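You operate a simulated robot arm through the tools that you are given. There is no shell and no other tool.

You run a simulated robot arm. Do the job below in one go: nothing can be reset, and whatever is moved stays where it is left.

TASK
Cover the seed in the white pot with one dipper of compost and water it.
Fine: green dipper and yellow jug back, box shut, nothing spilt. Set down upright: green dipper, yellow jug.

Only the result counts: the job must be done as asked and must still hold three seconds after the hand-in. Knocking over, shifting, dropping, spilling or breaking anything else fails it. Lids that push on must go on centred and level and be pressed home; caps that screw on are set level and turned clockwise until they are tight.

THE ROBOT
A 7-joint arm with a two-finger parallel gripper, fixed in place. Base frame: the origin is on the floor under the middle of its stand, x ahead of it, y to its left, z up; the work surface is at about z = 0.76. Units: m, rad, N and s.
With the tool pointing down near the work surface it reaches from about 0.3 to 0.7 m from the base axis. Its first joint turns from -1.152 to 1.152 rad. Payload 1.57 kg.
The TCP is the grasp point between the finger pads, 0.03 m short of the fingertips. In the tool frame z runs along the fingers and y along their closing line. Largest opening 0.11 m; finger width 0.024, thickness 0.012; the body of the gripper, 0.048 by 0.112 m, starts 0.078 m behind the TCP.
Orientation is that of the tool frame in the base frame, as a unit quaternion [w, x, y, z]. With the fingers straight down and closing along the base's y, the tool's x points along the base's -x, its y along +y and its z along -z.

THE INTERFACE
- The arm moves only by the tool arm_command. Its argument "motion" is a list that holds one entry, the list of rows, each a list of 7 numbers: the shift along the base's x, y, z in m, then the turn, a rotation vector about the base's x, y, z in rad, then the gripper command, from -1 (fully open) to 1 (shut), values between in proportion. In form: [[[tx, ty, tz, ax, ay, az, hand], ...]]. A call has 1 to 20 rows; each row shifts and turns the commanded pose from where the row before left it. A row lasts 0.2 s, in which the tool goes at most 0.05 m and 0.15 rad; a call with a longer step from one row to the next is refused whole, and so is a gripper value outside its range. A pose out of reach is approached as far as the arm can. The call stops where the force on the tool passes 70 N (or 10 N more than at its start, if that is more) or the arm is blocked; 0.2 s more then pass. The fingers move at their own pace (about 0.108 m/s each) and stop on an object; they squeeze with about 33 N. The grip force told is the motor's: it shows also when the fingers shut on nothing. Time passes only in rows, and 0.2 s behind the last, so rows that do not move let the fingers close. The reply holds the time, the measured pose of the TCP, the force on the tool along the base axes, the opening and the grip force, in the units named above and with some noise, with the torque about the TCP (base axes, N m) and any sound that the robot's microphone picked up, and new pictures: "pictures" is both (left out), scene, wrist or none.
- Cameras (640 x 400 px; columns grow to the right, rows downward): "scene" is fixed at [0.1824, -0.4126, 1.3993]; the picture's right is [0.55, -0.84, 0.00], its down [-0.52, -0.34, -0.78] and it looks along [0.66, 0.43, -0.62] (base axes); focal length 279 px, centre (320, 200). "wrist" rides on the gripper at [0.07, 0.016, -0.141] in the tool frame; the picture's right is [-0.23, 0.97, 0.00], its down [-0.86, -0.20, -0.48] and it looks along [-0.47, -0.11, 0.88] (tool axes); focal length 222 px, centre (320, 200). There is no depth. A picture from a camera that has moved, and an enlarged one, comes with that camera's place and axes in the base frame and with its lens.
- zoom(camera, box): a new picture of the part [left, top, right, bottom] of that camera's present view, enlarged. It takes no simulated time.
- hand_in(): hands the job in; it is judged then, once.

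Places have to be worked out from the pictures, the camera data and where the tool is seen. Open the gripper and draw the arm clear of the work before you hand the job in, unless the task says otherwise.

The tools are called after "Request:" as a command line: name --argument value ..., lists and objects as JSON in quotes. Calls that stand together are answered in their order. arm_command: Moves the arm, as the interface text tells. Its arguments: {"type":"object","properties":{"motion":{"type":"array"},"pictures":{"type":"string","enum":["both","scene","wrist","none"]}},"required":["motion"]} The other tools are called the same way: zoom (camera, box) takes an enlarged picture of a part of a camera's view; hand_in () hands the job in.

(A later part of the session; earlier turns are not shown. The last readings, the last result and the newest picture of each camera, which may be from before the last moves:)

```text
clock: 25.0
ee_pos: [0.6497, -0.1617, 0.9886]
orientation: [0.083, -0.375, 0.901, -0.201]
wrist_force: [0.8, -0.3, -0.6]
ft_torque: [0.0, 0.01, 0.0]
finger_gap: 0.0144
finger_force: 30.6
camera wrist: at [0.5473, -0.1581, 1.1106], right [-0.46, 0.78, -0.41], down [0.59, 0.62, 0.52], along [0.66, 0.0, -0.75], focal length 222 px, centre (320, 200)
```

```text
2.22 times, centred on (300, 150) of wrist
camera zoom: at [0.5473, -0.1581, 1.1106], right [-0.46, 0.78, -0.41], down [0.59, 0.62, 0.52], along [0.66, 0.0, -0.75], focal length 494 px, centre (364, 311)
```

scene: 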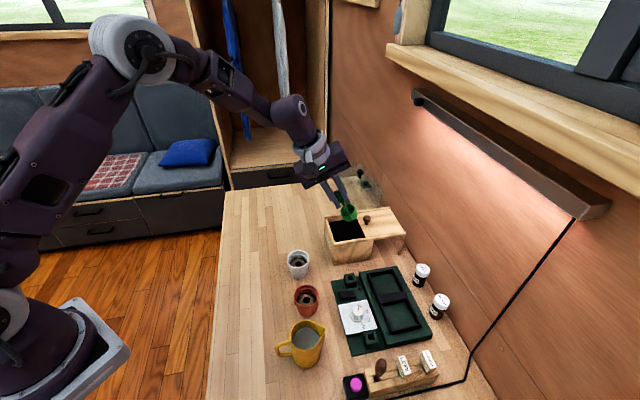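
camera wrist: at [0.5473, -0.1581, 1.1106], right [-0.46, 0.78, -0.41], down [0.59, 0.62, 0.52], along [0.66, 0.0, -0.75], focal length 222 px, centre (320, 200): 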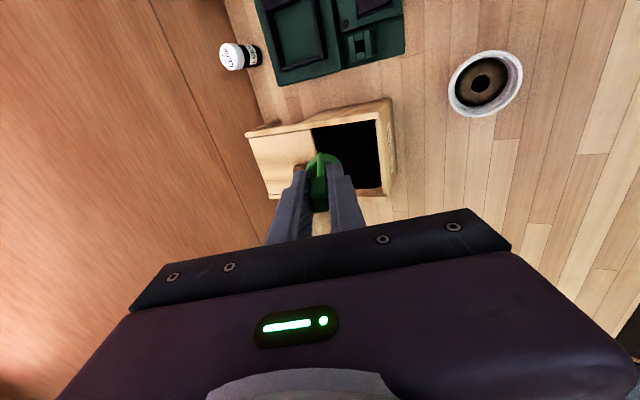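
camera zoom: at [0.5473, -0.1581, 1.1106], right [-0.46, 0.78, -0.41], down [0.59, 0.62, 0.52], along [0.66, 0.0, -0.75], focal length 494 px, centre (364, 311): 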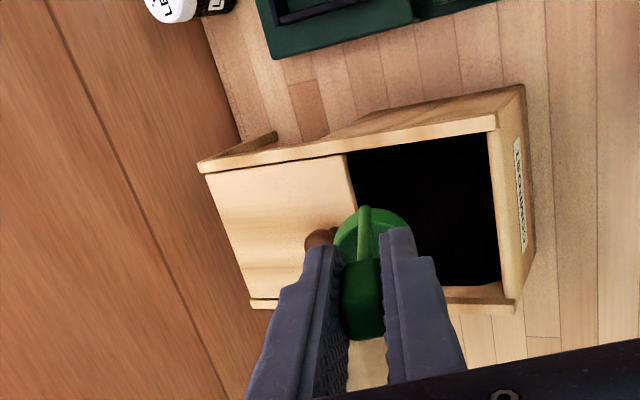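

The cup sits over the opening as planned. I'll lower it into the compost, then turn it level under the surface while sweeping it toward the label side.

Request:
arm_command --motion '[[[0, 0, -0.025, 0, 0, 0, 1], [0, 0, -0.02, 0, 0, 0, 1], [0, 0, -0.015, 0, 0, 0, 1], [0, 0, -0.012, 0, 0, 0, 1], [0, 0, -0.0116, 0, 0, 0, 1], [0, 0, 0, 0, 0, 0, 1]]]' --pictures "both"

Request:
zoom --camera "scene" --box '[300, 180, 400, 270]'

```text
clock: 26.4
ee_pos: [0.6489, -0.1616, 0.9048]
orientation: [0.084, -0.374, 0.901, -0.201]
wrist_force: [-1.0, 0.5, 0.4]
ft_torque: [0.03, 0.03, 0.02]
finger_gap: 0.0143
finger_force: 30.5
camera wrist: at [0.5463, -0.1591, 1.0261], right [-0.46, 0.78, -0.41], down [0.59, 0.62, 0.52], along [0.66, 0.0, -0.75], focal length 222 px, centre (320, 200)
```

scene: 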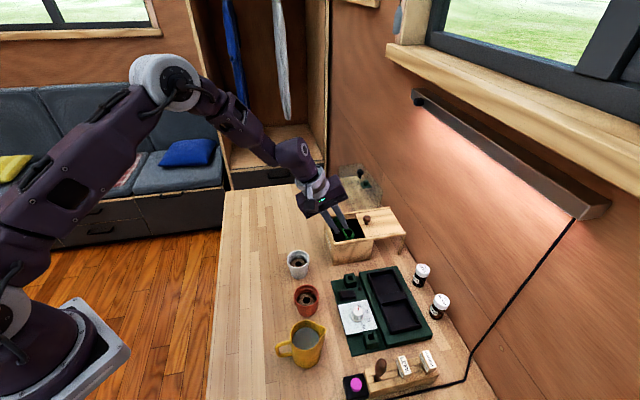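
wrist: 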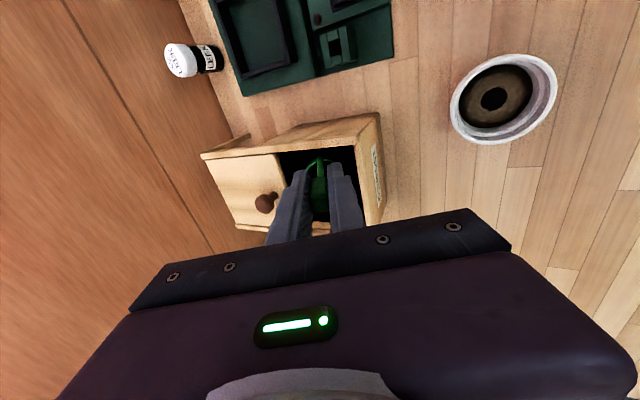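

```text
4.44 times, centred on (350, 225) of scene
camera zoom: at [0.1825, -0.4126, 1.3993], right [0.55, -0.84, 0.0], down [-0.52, -0.34, -0.78], along [0.66, 0.43, -0.62], focal length 1241 px, centre (187, 89)
```

zoom: 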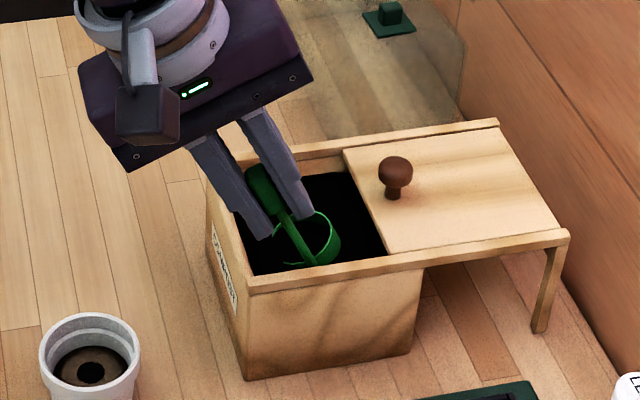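

There is no resistance, and the cup is partly in the compost. I'll zoom in closely before sweeping.

Request:
zoom --camera "scene" --box '[330, 205, 390, 255]'

Request:
zoom --camera "wrist" --box '[260, 120, 390, 240]'

```text
8.00 times, centred on (360, 230) of scene
camera zoom: at [0.1825, -0.4126, 1.3993], right [0.55, -0.84, 0.0], down [-0.52, -0.34, -0.78], along [0.66, 0.43, -0.62], focal length 2233 px, centre (0, -40)
```

zoom: 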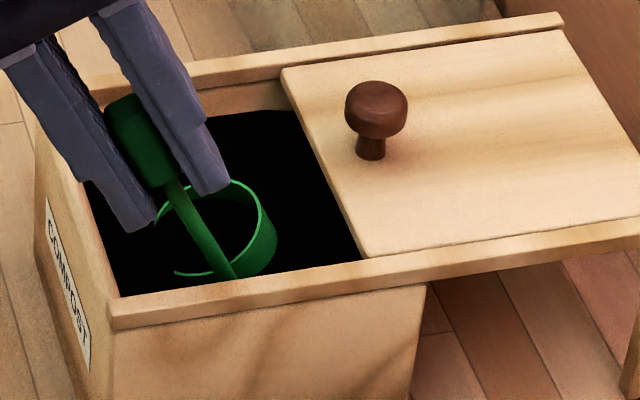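

```text
3.33 times, centred on (325, 180) of wrist
camera zoom: at [0.5463, -0.1591, 1.0261], right [-0.46, 0.78, -0.41], down [0.59, 0.62, 0.52], along [0.66, 0.0, -0.75], focal length 740 px, centre (303, 267)
```

zoom: 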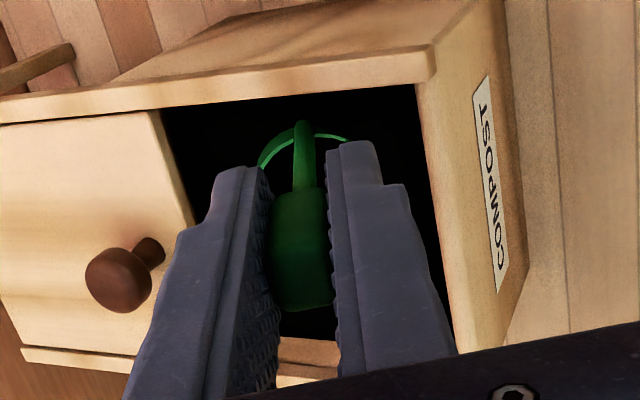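

The near lip is under the compost surface (about z 0.835), and the far lip is just above it. Now I'll level the cup under the surface with a short sweep.

Request:
arm_command --motion '[[[0.0023, -0.0023, -0.0015, 0.0455, 0.0455, 0, 1], [0.0023, -0.0023, -0.0015, 0.0455, 0.0455, 0, 1], [0.0023, -0.0023, -0.0015, 0.0455, 0.0455, 0, 1], [0.0023, -0.0023, -0.0015, 0.0455, 0.0455, 0, 1], [0.0023, -0.0023, -0.0015, 0.0455, 0.0455, 0, 1], [0.0023, -0.0023, -0.0015, 0.0455, 0.0455, 0, 1], [0, 0, 0, 0, 0, 0, 1]]]' --pictures "both"

Request:
zoom --camera "scene" --box '[330, 205, 390, 255]'

```text
clock: 28.0
ee_pos: [0.6618, -0.174, 0.8978]
orientation: [0.01, -0.383, 0.923, -0.024]
wrist_force: [-0.7, -0.2, 0.3]
ft_torque: [-0.02, 0.02, -0.01]
finger_gap: 0.0143
finger_force: 30.6
camera wrist: at [0.5962, -0.2082, 1.038], right [-0.53, 0.85, -0.05], down [0.73, 0.48, 0.49], along [0.44, 0.22, -0.87], focal length 222 px, centre (320, 200)
```

scene: 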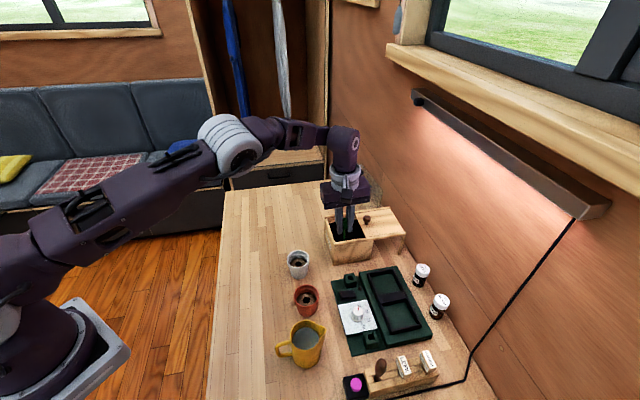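
wrist: 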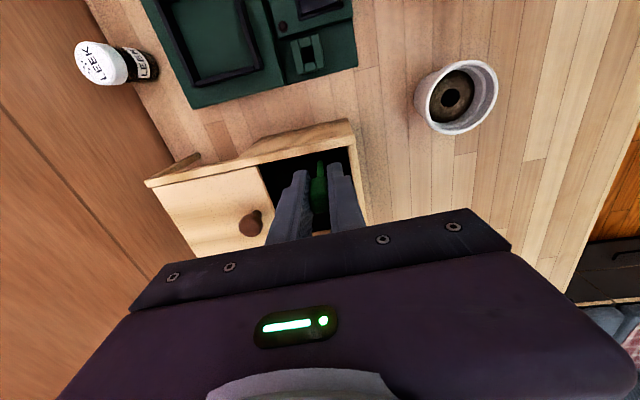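

```text
8.00 times, centred on (360, 230) of scene
camera zoom: at [0.1824, -0.4126, 1.3993], right [0.55, -0.84, 0.0], down [-0.52, -0.34, -0.78], along [0.66, 0.43, -0.62], focal length 2233 px, centre (0, -40)
```

zoom: 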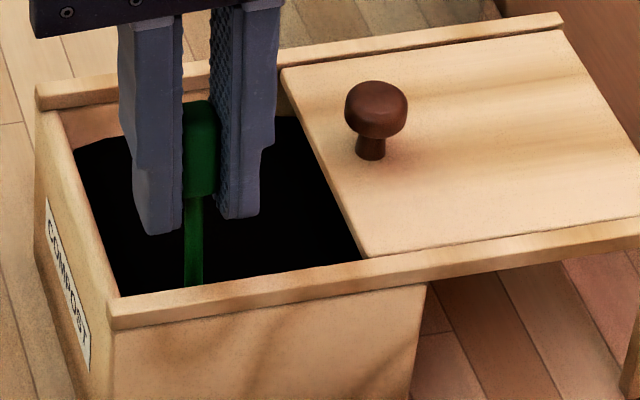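

The cup is fully under the surface and nearly level. I'll lift it slowly straight out and check the fill.

Request:
arm_command --motion '[[[0, 0, 0, 0, 0, 0, 1], [0, 0, 0.006, 0, 0, 0, 1], [0, 0, 0.01, 0, 0, 0, 1], [0, 0, 0.012, 0, 0, 0, 1], [0, 0, 0.012, 0, 0, 0, 1], [0, 0, 0.012, 0, 0, 0, 1], [0, 0, 0.012, 0, 0, 0, 1], [0, 0, 0.012, 0, 0, 0, 1], [0, 0, 0.012, 0, 0, 0, 1], [0, 0, 0, 0, 0, 0, 1]]]' --pictures "both"

Request:
zoom --camera "scene" --box '[325, 180, 395, 250]'

Request:
zoom --camera "wrist" --box '[250, 120, 390, 240]'

```text
clock: 30.2
ee_pos: [0.6628, -0.1753, 0.9853]
orientation: [0.01, -0.384, 0.923, -0.024]
wrist_force: [0.7, 1.4, 0.3]
ft_torque: [-0.06, 0.0, -0.01]
finger_gap: 0.0142
finger_force: 30.5
camera wrist: at [0.5967, -0.2084, 1.1262], right [-0.53, 0.85, -0.05], down [0.73, 0.48, 0.49], along [0.44, 0.22, -0.87], focal length 222 px, centre (320, 200)
```

scene: 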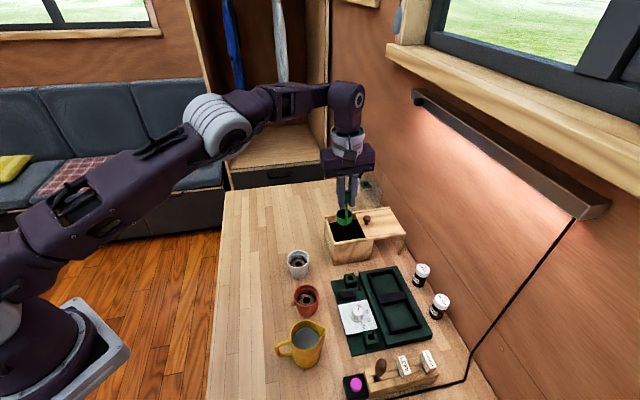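
wrist: 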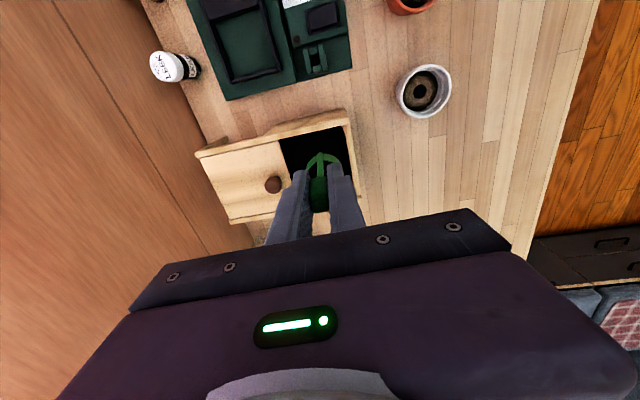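

```text
5.71 times, centred on (360, 215) of scene
camera zoom: at [0.1825, -0.4126, 1.3993], right [0.55, -0.84, 0.0], down [-0.52, -0.34, -0.78], along [0.66, 0.43, -0.62], focal length 1595 px, centre (91, 114)
```

zoom: 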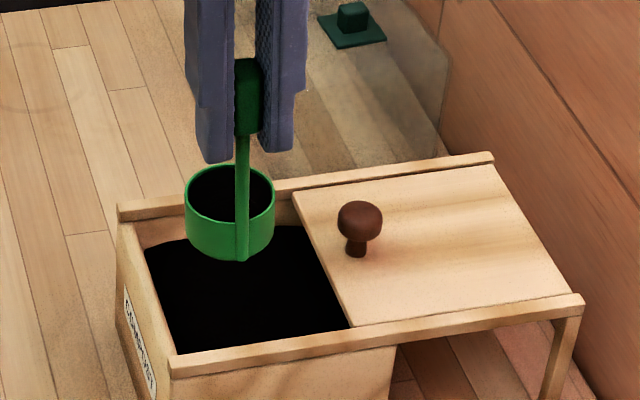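

```text
3.33 times, centred on (320, 180) of wrist
camera zoom: at [0.5967, -0.2084, 1.1262], right [-0.53, 0.85, -0.05], down [0.73, 0.48, 0.49], along [0.44, 0.22, -0.87], focal length 740 px, centre (320, 267)
```

zoom: 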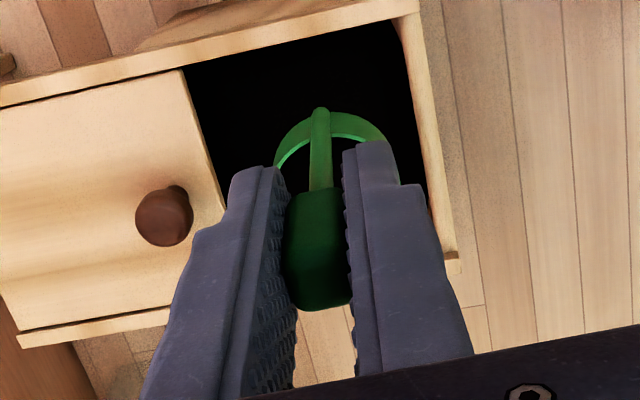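

The cup is full of dark compost, level just under the rim. I'll level the last few degrees and carry it gently to the white pot, staying high.

Request:
arm_command --motion '[[[-0.008, 0.003, 0, 0.018, 0.018, 0, 1], [-0.015, 0.0056, 0, 0.0187, 0.0187, 0, 1], [-0.018, 0.0067, 0, 0, 0, 0, 1], [-0.018, 0.0067, 0, 0, 0, 0, 1], [-0.018, 0.0067, 0, 0, 0, 0, 1], [-0.018, 0.0067, 0, 0, 0, 0, 1], [-0.013, 0.0049, 0, 0, 0, 0, 1], [0, 0, 0, 0, 0, 0, 1], [0, 0, 0, 0, 0, 0, 1]]]' --pictures "both"

Request:
zoom --camera "scene" --box '[260, 180, 350, 290]'

Request:
zoom --camera "wrist" --box '[250, 100, 390, 230]'

```text
clock: 32.2
ee_pos: [0.5556, -0.1354, 0.9867]
orientation: [0.0, -0.383, 0.924, 0.0]
wrist_force: [0.0, -0.9, -1.2]
ft_torque: [-0.02, 0.02, -0.02]
finger_gap: 0.0145
finger_force: 30.8
camera wrist: at [0.4934, -0.1731, 1.1276], right [-0.53, 0.85, 0.0], down [0.75, 0.46, 0.48], along [0.41, 0.25, -0.88], focal length 222 px, centre (320, 200)
```

scene: 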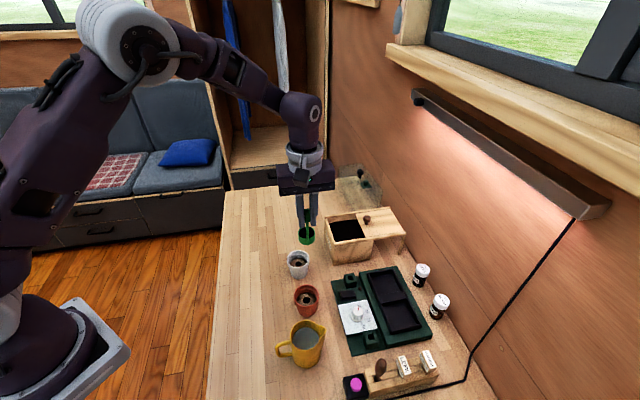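
wrist: 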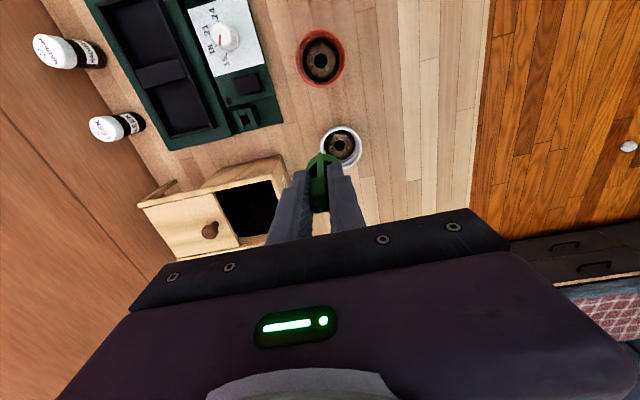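

```text
3.64 times, centred on (305, 235) of scene
camera zoom: at [0.1824, -0.4126, 1.3993], right [0.55, -0.84, 0.0], down [-0.52, -0.34, -0.78], along [0.66, 0.43, -0.62], focal length 1015 px, centre (374, 73)
```

zoom: 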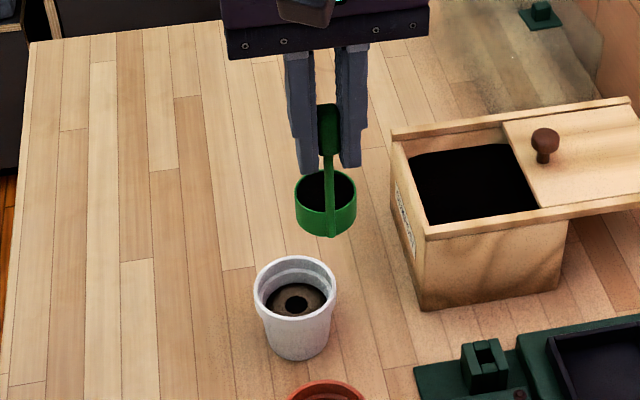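

```text
3.08 times, centred on (320, 165) of wrist
camera zoom: at [0.4934, -0.1731, 1.1276], right [-0.53, 0.85, 0.0], down [0.75, 0.46, 0.48], along [0.41, 0.25, -0.88], focal length 684 px, centre (320, 308)
```

zoom: 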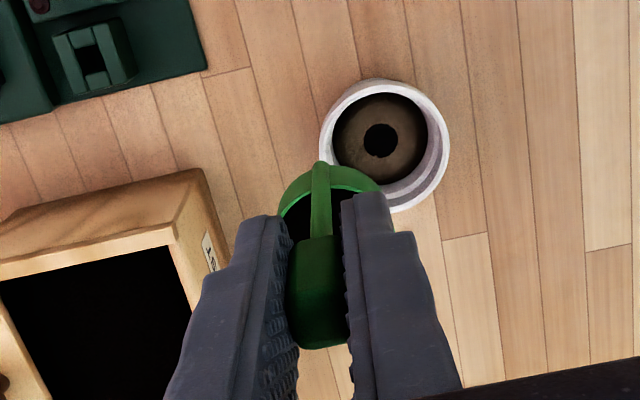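

The lip is 4 mm to the box side of the pot's centre (about (0.551, -0.104)). I'll lower to just above the pot rim and check.

Request:
arm_command --motion '[[[0, 0, -0.016, 0, 0, 0, 1], [0, 0, -0.02, 0, 0, 0, 1], [0, 0, -0.0125, 0, 0, 0, 1], [0, 0, 0, 0, 0, 0, 1]]]' --pictures "both"

Request:
zoom --camera "scene" --box '[270, 210, 340, 290]'

Request:
zoom --camera "wrist" --box '[270, 100, 390, 220]'

```text
clock: 33.2
ee_pos: [0.5542, -0.1366, 0.9381]
orientation: [0.001, -0.384, 0.923, 0.001]
wrist_force: [-0.1, 0.3, -1.3]
ft_torque: [-0.01, 0.0, 0.02]
finger_gap: 0.0144
finger_force: 30.8
camera wrist: at [0.4932, -0.1741, 1.079], right [-0.53, 0.85, 0.0], down [0.74, 0.46, 0.48], along [0.41, 0.25, -0.88], focal length 222 px, centre (320, 200)
```

scene: 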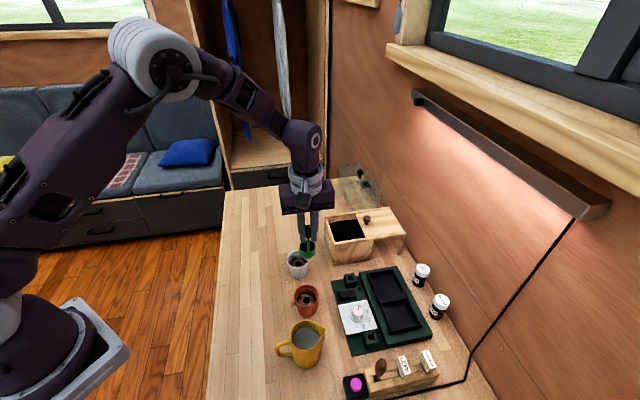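
wrist: 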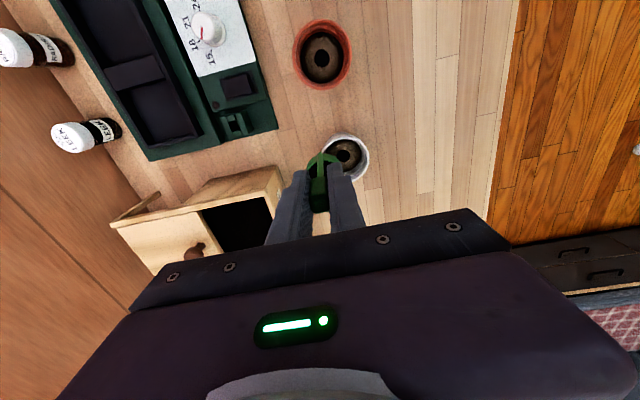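

```text
5.00 times, centred on (305, 250) of scene
camera zoom: at [0.1825, -0.4126, 1.3993], right [0.55, -0.84, 0.0], down [-0.52, -0.34, -0.78], along [0.66, 0.43, -0.62], focal length 1396 px, centre (395, -50)
```

zoom: 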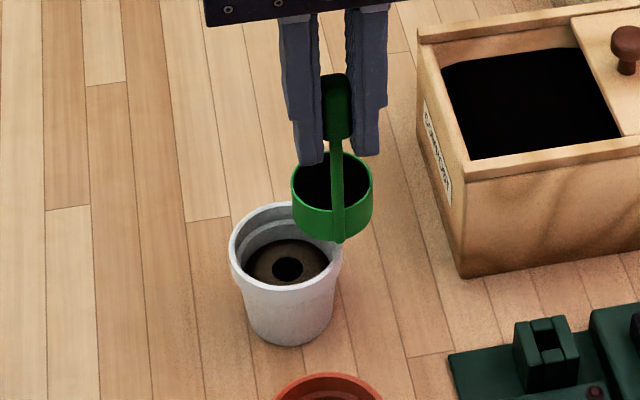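

```text
3.33 times, centred on (330, 160) of wrist
camera zoom: at [0.4932, -0.1741, 1.079], right [-0.53, 0.85, 0.0], down [0.74, 0.46, 0.48], along [0.41, 0.25, -0.88], focal length 740 px, centre (287, 333)
```

zoom: 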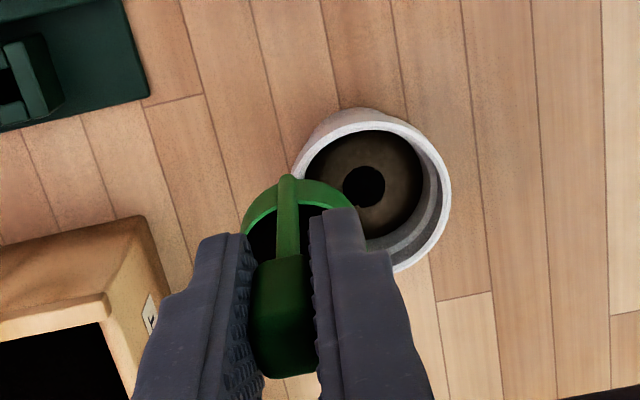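

The cup is just above the pot rim with its lip near the pot's centre. I'll start tipping, keeping the lip fixed over the pot, in stages.

Request:
arm_command --motion '[[[-0.00762, 0.00762, 0.00219, -0.099, -0.099, 0, 1], [-0.00776, 0.00776, 0.00067, -0.099, -0.099, 0, 1], [-0.00774, 0.00774, -0.00088, -0.099, -0.099, 0, 1]]]' --pictures "both"

Request:
zoom --camera "scene" --box '[270, 210, 340, 290]'

```text
clock: 34.0
ee_pos: [0.5313, -0.1122, 0.9408]
orientation: [0.08, -0.375, 0.903, -0.193]
wrist_force: [-0.7, -0.7, -0.8]
ft_torque: [0.0, 0.06, -0.02]
finger_gap: 0.0145
finger_force: 30.6
camera wrist: at [0.4306, -0.111, 1.0623], right [-0.47, 0.79, -0.4], down [0.59, 0.61, 0.52], along [0.65, 0.01, -0.76], focal length 222 px, centre (320, 200)
```

scene: 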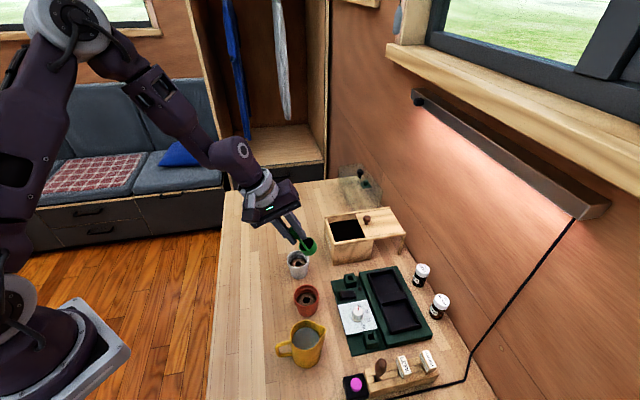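
wrist: 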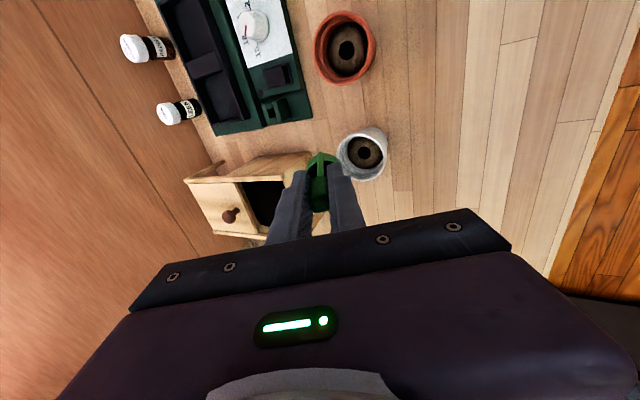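

```text
5.00 times, centred on (305, 250) of scene
camera zoom: at [0.1824, -0.4127, 1.3993], right [0.55, -0.84, 0.0], down [-0.52, -0.34, -0.78], along [0.66, 0.43, -0.62], focal length 1396 px, centre (395, -50)
```

zoom: 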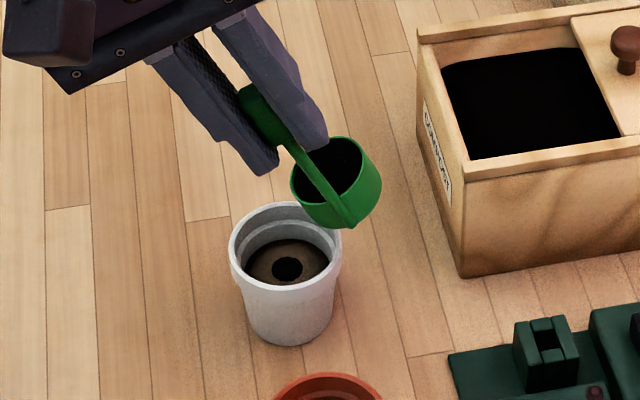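

The tracking is right and no compost is moving yet at 24°. I'll continue to about 56°.

Request:
arm_command --motion '[[[-0.00759, 0.00759, -0.00238, -0.099, -0.099, 0, 1], [-0.00728, 0.00728, -0.00387, -0.099, -0.099, 0, 1], [-0.00682, 0.00682, -0.00526, -0.099, -0.099, 0, 1], [-0.00624, 0.00624, -0.00657, -0.099, -0.099, 0, 1]]]' --pictures "both"

Request:
zoom --camera "scene" --box '[270, 210, 340, 290]'

```text
clock: 35.0
ee_pos: [0.5036, -0.0838, 0.9212]
orientation: [0.18, -0.339, 0.814, -0.435]
wrist_force: [0.5, 0.3, -0.1]
ft_torque: [0.03, 0.03, -0.02]
finger_gap: 0.0144
finger_force: 30.5
camera wrist: at [0.3639, -0.0446, 0.9866], right [-0.22, 0.54, -0.81], down [0.4, 0.81, 0.43], along [0.89, -0.23, -0.4], focal length 222 px, centre (320, 200)
```

scene: 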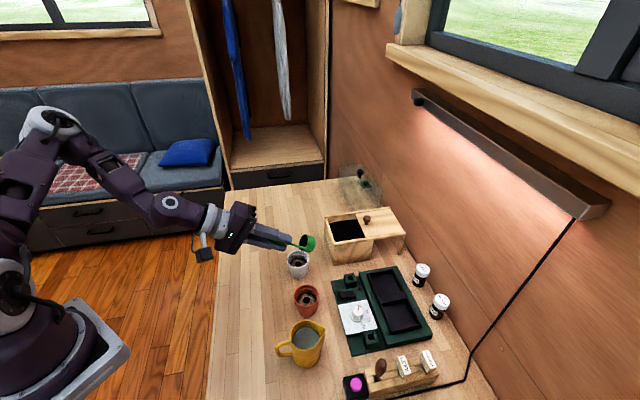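
wrist: 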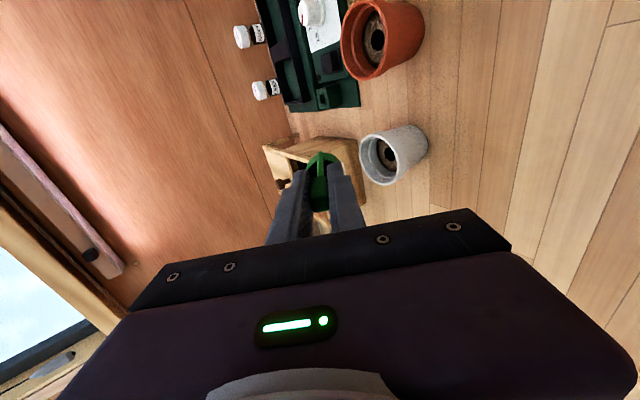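

```text
5.00 times, centred on (305, 250) of scene
camera zoom: at [0.1824, -0.4127, 1.3993], right [0.55, -0.84, 0.0], down [-0.52, -0.34, -0.78], along [0.66, 0.43, -0.62], focal length 1396 px, centre (395, -50)
```

zoom: 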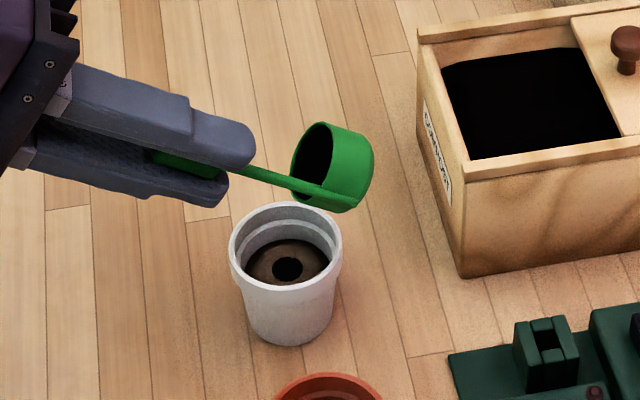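

At 56° the compost is still held. The lip is over the pot, so I'll continue toward 88°.

Request:
arm_command --motion '[[[-0.00553, 0.00553, -0.00772, -0.099, -0.099, 0, 1], [-0.00471, 0.00471, -0.00874, -0.099, -0.099, 0, 1], [-0.0038, 0.0038, -0.00958, -0.099, -0.099, 0, 1]]]' --pictures "scene"

Request:
zoom --camera "scene" --box '[270, 210, 340, 290]'

```text
clock: 35.8
ee_pos: [0.4897, -0.0693, 0.8949]
orientation: [0.246, -0.294, 0.707, -0.595]
wrist_force: [0.3, 0.9, -0.5]
ft_torque: [0.0, 0.05, -0.01]
finger_gap: 0.0144
finger_force: 30.4
```

scene: 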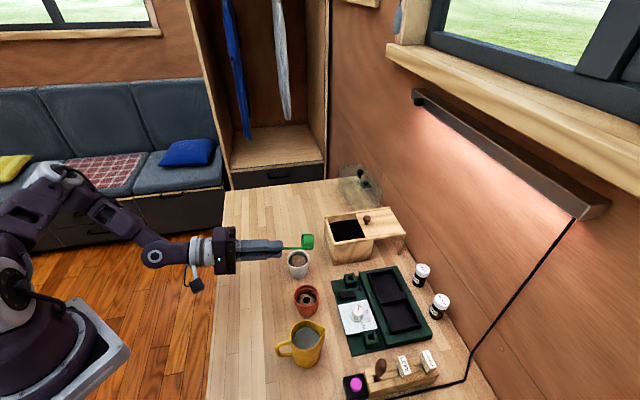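

```text
5.00 times, centred on (305, 250) of scene
camera zoom: at [0.1824, -0.4126, 1.3993], right [0.55, -0.84, 0.0], down [-0.52, -0.34, -0.78], along [0.66, 0.43, -0.62], focal length 1396 px, centre (395, -50)
```

zoom: 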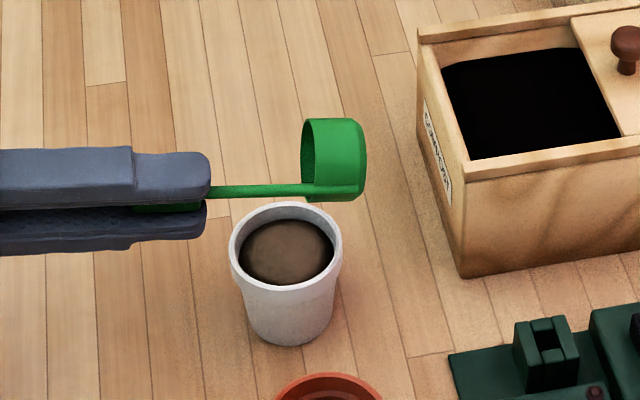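

The compost has dropped into the pot and covered the seed. I'll check for remnants in the cup and for any spill.

Request:
zoom --camera "scene" --box '[280, 225, 325, 275]'

Request:
zoom --camera "wrist" --box '[240, 60, 440, 260]'

```text
8.00 times, centred on (302, 250) of scene
camera zoom: at [0.1824, -0.4126, 1.3993], right [0.55, -0.84, 0.0], down [-0.52, -0.34, -0.78], along [0.66, 0.43, -0.62], focal length 2233 px, centre (460, -200)
```

zoom: 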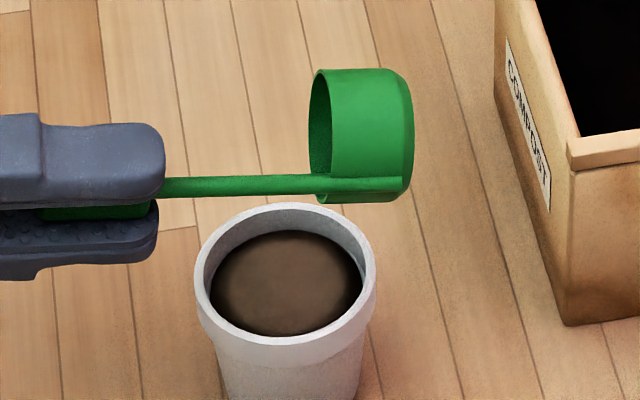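

```text
2.00 times, centred on (340, 160) of wrist
camera zoom: at [0.3396, -0.0193, 0.9028], right [0.04, 0.28, -0.96], down [0.29, 0.92, 0.28], along [0.95, -0.29, -0.04], focal length 444 px, centre (280, 280)
```

zoom: 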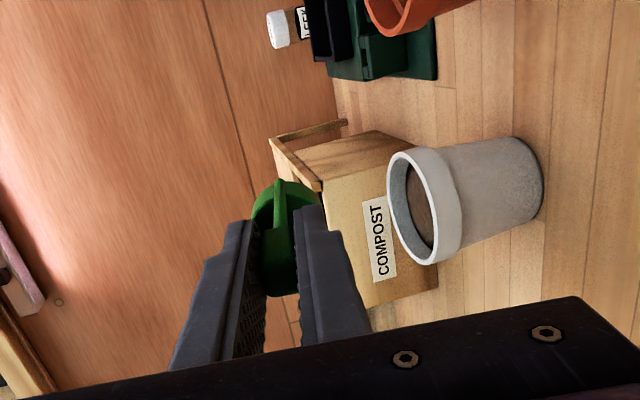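

The seed is covered and the cup looks empty with no spill. I'll tip a little further for a moment to be sure, with the lip still over the pot.

Request:
arm_command --motion '[[[-0.00281, 0.00281, -0.006, -0.099, -0.099, 0, 1], [-0.001, 0.001, -0.004, -0.07, -0.07, 0, 1], [0, 0, 0, 0, 0, 0, 1], [0, 0, 0, 0, 0, 0, 1]]]' --pictures "both"

Request:
zoom --camera "scene" --box '[280, 225, 325, 275]'

```text
clock: 36.8
ee_pos: [0.4861, -0.0662, 0.884]
orientation: [-0.279, 0.262, -0.631, 0.675]
wrist_force: [0.1, -0.8, 0.1]
ft_torque: [0.0, 0.03, 0.03]
finger_gap: 0.0144
finger_force: 30.5
camera wrist: at [0.3376, -0.0175, 0.8585], right [0.21, 0.11, -0.97], down [0.26, 0.95, 0.17], along [0.94, -0.28, 0.17], focal length 222 px, centre (320, 200)
```

scene: 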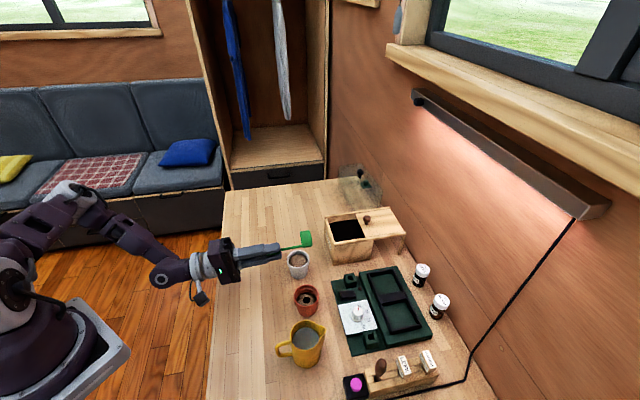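
wrist: 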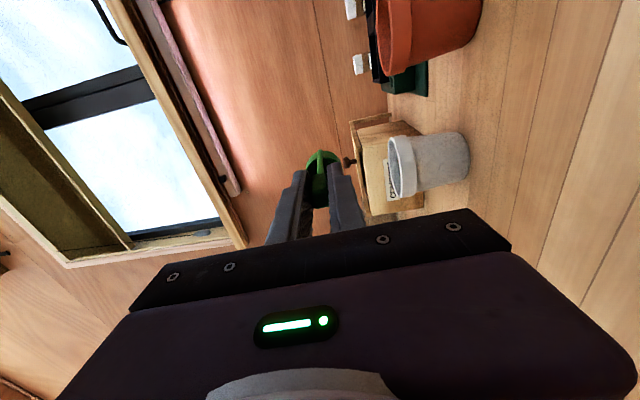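

```text
8.00 times, centred on (302, 250) of scene
camera zoom: at [0.1825, -0.4126, 1.3993], right [0.55, -0.84, 0.0], down [-0.52, -0.34, -0.78], along [0.66, 0.43, -0.62], focal length 2233 px, centre (460, -200)
```

zoom: 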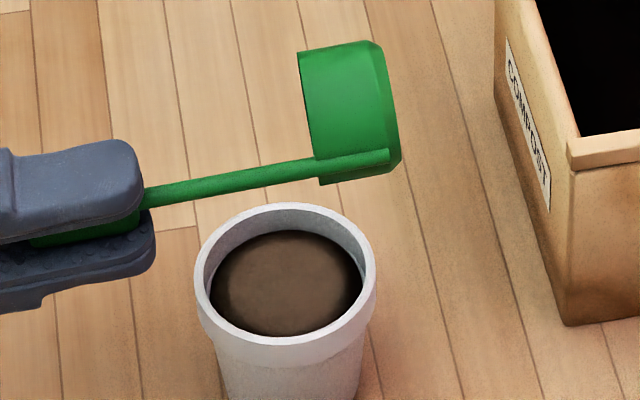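

The cup is empty, the compost sits level in the pot, and nothing is spilt. I'll raise and turn the dipper upright again on the way back to its place.

Request:
arm_command --motion '[[[0, 0, 0.025, 0, 0, 0, 1], [0, 0, 0.03, 0, 0, 0, 1], [0.0062, 0.0003, 0.004, 0.0965, 0.0964, 0, 1], [0.0062, 0.0003, 0.004, 0.0965, 0.0964, 0, 1], [0.0062, 0.0003, 0.004, 0.0965, 0.0964, 0, 1], [0.0062, 0.0003, 0.004, 0.0965, 0.0964, 0, 1], [0.0062, 0.0003, 0.004, 0.0965, 0.0964, 0, 1], [0.0062, 0.0003, 0.004, 0.0965, 0.0964, 0, 1], [0.0062, 0.0003, 0.004, 0.0965, 0.0964, 0, 1], [0.0062, 0.0003, 0.004, 0.0965, 0.0964, 0, 1], [0.0062, 0.0003, 0.004, 0.0965, 0.0964, 0, 1], [0.0062, 0.0003, 0.004, 0.0965, 0.0964, 0, 1], [0.0062, 0.0003, 0.004, 0.0965, 0.0964, 0, 1], [0.0062, 0.0003, 0.004, 0.0965, 0.0964, 0, 1], [0, 0, 0, 0, 0, 0, 1]]]' --pictures "both"

```text
clock: 40.0
ee_pos: [0.56, -0.0629, 0.9879]
orientation: [0.0, -0.382, 0.924, 0.0]
wrist_force: [-0.1, -0.1, -0.8]
ft_torque: [-0.03, 0.01, 0.02]
finger_gap: 0.0144
finger_force: 30.8
camera wrist: at [0.4983, -0.1015, 1.1297], right [-0.53, 0.85, 0.0], down [0.74, 0.46, 0.48], along [0.41, 0.25, -0.88], focal length 222 px, centre (320, 200)
```

scene: 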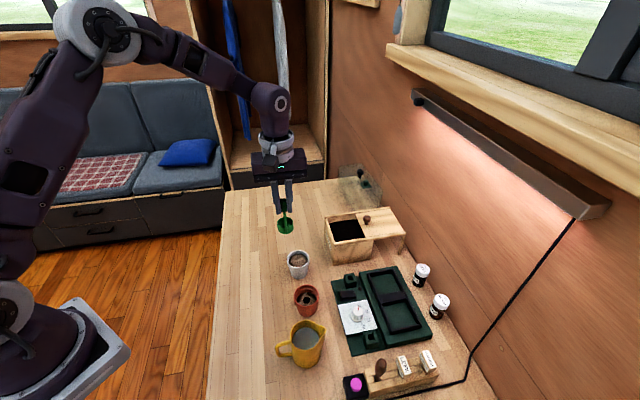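
wrist: 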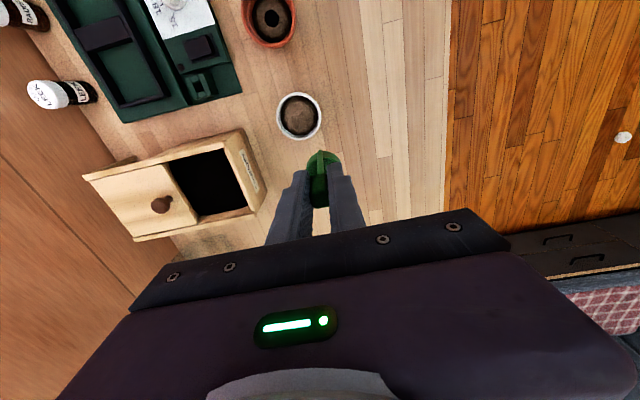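

The dipper is upright and empty. I'll move above its original spot and lower it to the table.

Request:
arm_command --motion '[[[0.0238, 0.0006, 0, 0, 0, 0, 1], [0.0238, 0.0006, 0, 0, 0, 0, 1], [0.0237, 0.0007, 0, 0, 0, 0, 1], [0, 0, -0.03, 0, 0, 0, 1], [0, 0, -0.03, 0, 0, 0, 1], [0, 0, -0.03, 0, 0, 0, 1], [0, 0, -0.02, 0, 0, 0, 1], [0, 0, -0.01, 0, 0, 0, 1], [0, 0, -0.005, 0, 0, 0, 1], [0, 0, 0, 0, 0, 0, 1], [0, 0, 0, 0, 0, 0, 1]]]' --pictures "both"

Request:
zoom --camera "scene" --box '[270, 190, 340, 260]'

```text
clock: 42.4
ee_pos: [0.6307, -0.0633, 0.8637]
orientation: [0.002, -0.383, 0.924, -0.001]
wrist_force: [3.4, -4.1, 25.8]
ft_torque: [0.04, -0.36, -0.04]
finger_gap: 0.0143
finger_force: 30.1
camera wrist: at [0.5694, -0.1005, 1.0052], right [-0.53, 0.85, 0.0], down [0.74, 0.46, 0.48], along [0.41, 0.25, -0.88], focal length 222 px, centre (320, 200)
```

scene: 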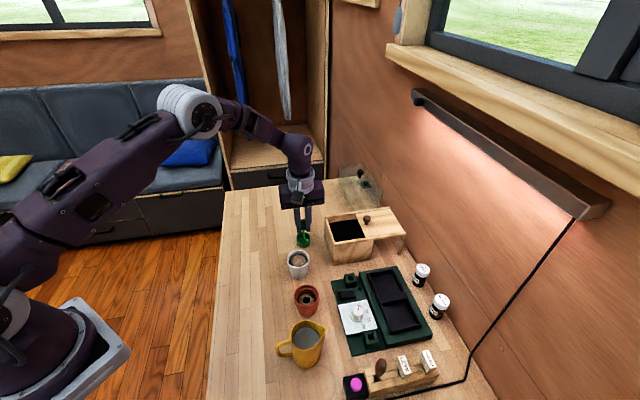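
wrist: 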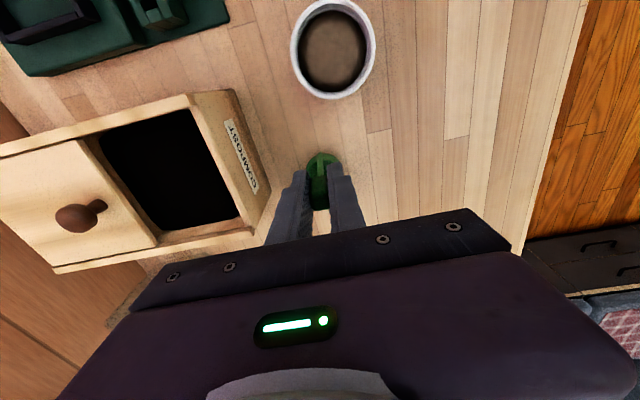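

```text
5.71 times, centred on (305, 225) of scene
camera zoom: at [0.182, -0.4127, 1.3994], right [0.55, -0.84, 0.0], down [-0.52, -0.34, -0.78], along [0.66, 0.43, -0.62], focal length 1595 px, centre (406, 57)
```

zoom: 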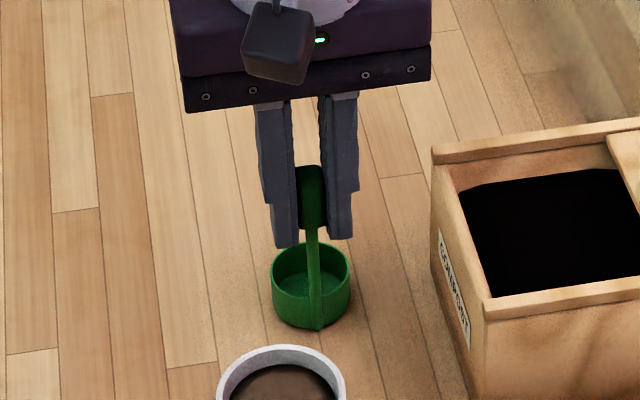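

It touches down with some press force (26 N), so I'll ease up slightly to relieve it before releasing.

Request:
arm_command --motion '[[[0, 0, 0.001, 0, 0, 0, 1], [0, 0, 0.001, 0, 0, 0, 1], [0, 0, 0, 0, 0, 0, 1]]]' --pictures "none"

```text
clock: 43.2
ee_pos: [0.6309, -0.0604, 0.8636]
orientation: [-0.001, -0.383, 0.924, 0.002]
wrist_force: [0.4, -0.7, 1.2]
ft_torque: [-0.04, -0.05, 0.0]
finger_gap: 0.0143
finger_force: 30.4
```

The load is off (about 1 N). I'll open gently and rise away.

Request:
arm_command --motion '[[[0, 0, 0, 0, 0, 0, 0.6], [0, 0, 0, 0, 0, 0, 0.3], [0, 0, 0, 0, 0, 0, 0.15], [0, 0, 0, 0, 0, 0, 0.15]]]' --pictures "both"

Request:
zoom --camera "scene" --box '[270, 190, 340, 260]'

```text
clock: 44.2
ee_pos: [0.6315, -0.0615, 0.865]
orientation: [0.001, -0.383, 0.924, 0.0]
wrist_force: [-0.6, 0.5, 1.2]
ft_torque: [0.01, 0.01, -0.01]
finger_gap: 0.0468
finger_force: 0.0
camera wrist: at [0.5701, -0.0997, 1.0066], right [-0.53, 0.85, 0.0], down [0.74, 0.46, 0.48], along [0.41, 0.25, -0.88], focal length 222 px, centre (320, 200)
```

scene: 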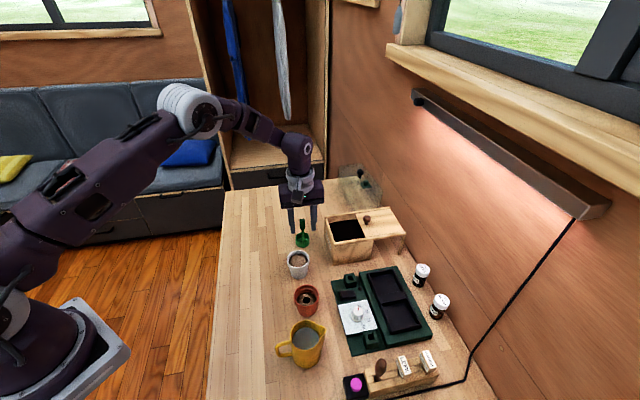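
wrist: 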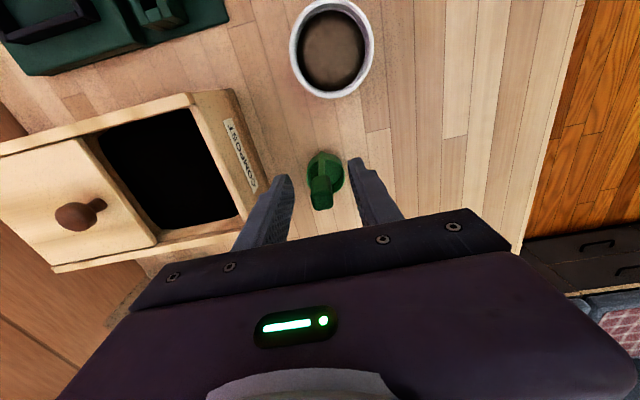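

```text
5.71 times, centred on (305, 225) of scene
camera zoom: at [0.1824, -0.4126, 1.3993], right [0.55, -0.84, 0.0], down [-0.52, -0.34, -0.78], along [0.66, 0.43, -0.62], focal length 1595 px, centre (406, 57)
```

zoom: 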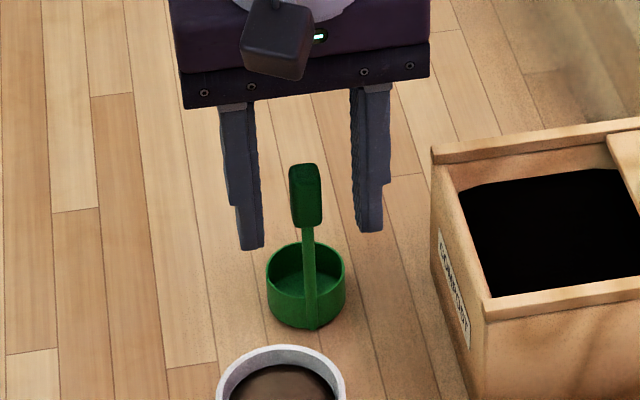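

The dipper stands upright in its original spot. Next I'll close the box: rise, turn to face outward, tilt about 35°, and stop short of the lid knob, which I judge to be at about (0.735, -0.2045, 0.878).

Request:
arm_command --motion '[[[0, 0, 0.025, 0, 0, 0, 0.15], [0, 0, 0.03, 0, 0, 0, 0.15], [0, 0, 0.03, 0, 0, 0, 0.15], [0, 0, 0.03, 0, 0, 0, 0.15], [0.0011, -0.0136, 0, 0, 0, -0.132, 0], [0.0011, -0.0136, 0, 0, 0, -0.132, 0], [0.0011, -0.0136, 0, 0, 0, -0.132, 0], [0.0011, -0.0136, 0, 0, 0, -0.132, -0.09], [0.0011, -0.0136, 0, 0, 0, -0.132, -0.09], [0.0011, -0.0136, 0, 0, 0, -0.132, -0.09], [0.0011, -0.0136, 0, 0, 0, -0.132, -0.09], [0.0011, -0.0136, 0, 0, 0, -0.132, -0.09], [0.01, -0.005, 0, -0.0326, -0.1176, 0, -0.09], [0.01, -0.005, 0, -0.0326, -0.1176, 0, -0.09], [0.01, -0.005, 0, -0.0326, -0.1176, 0, -0.09], [0.01, -0.005, 0, -0.0326, -0.1176, 0, -0.09], [0.01, -0.005, 0, -0.0326, -0.1176, 0, -0.09], [0, 0, 0, 0, 0, 0, -0.09]]]' --pictures "both"

Request:
zoom --camera "wrist" --box '[200, 40, 440, 220]'

Request:
zoom --camera "scene" --box '[270, 150, 410, 270]'

```text
clock: 48.0
ee_pos: [0.6897, -0.1948, 0.9801]
orientation: [0.298, 0.129, 0.945, -0.043]
wrist_force: [0.0, 0.6, 0.3]
ft_torque: [0.0, -0.01, -0.02]
finger_gap: 0.06
finger_force: 0.0
camera wrist: at [0.5607, -0.142, 1.0561], right [0.44, 0.89, 0.13], down [0.36, -0.3, 0.88], along [0.82, -0.34, -0.45], focal length 222 px, centre (320, 200)
```

scene: 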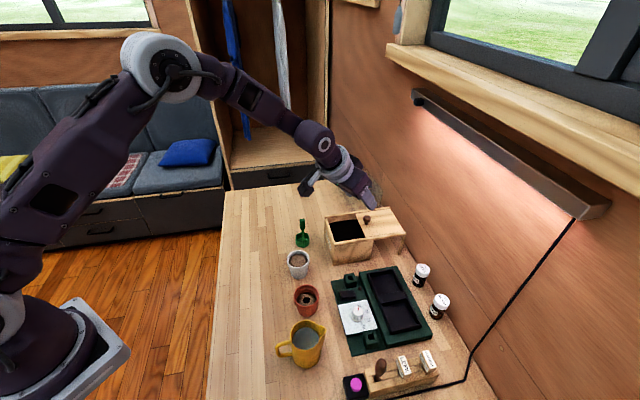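
wrist: 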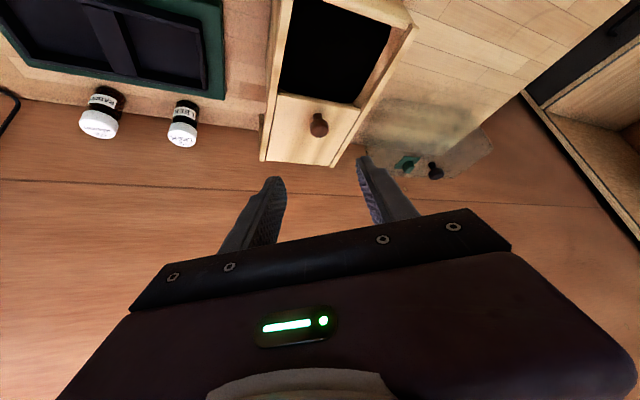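

```text
2.22 times, centred on (320, 130) of wrist
camera zoom: at [0.5607, -0.142, 1.0561], right [0.44, 0.89, 0.13], down [0.36, -0.3, 0.88], along [0.82, -0.34, -0.45], focal length 494 px, centre (320, 356)
```

zoom: 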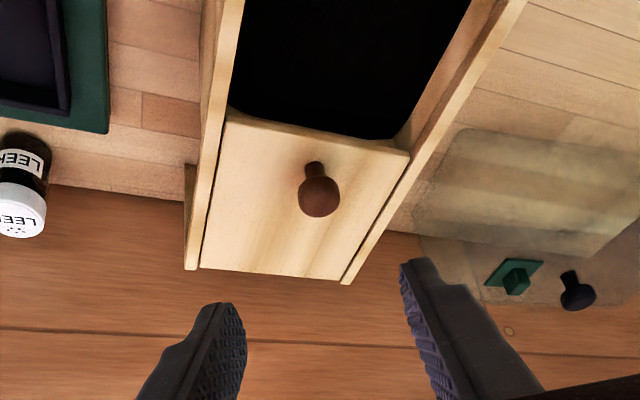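

```text
3.33 times, centred on (340, 210) of scene
camera zoom: at [0.1824, -0.4126, 1.3993], right [0.55, -0.84, 0.0], down [-0.52, -0.34, -0.78], along [0.66, 0.43, -0.62], focal length 930 px, centre (253, 167)
```

zoom: 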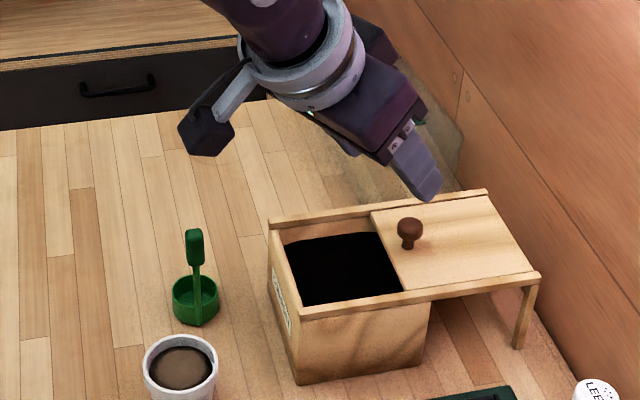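

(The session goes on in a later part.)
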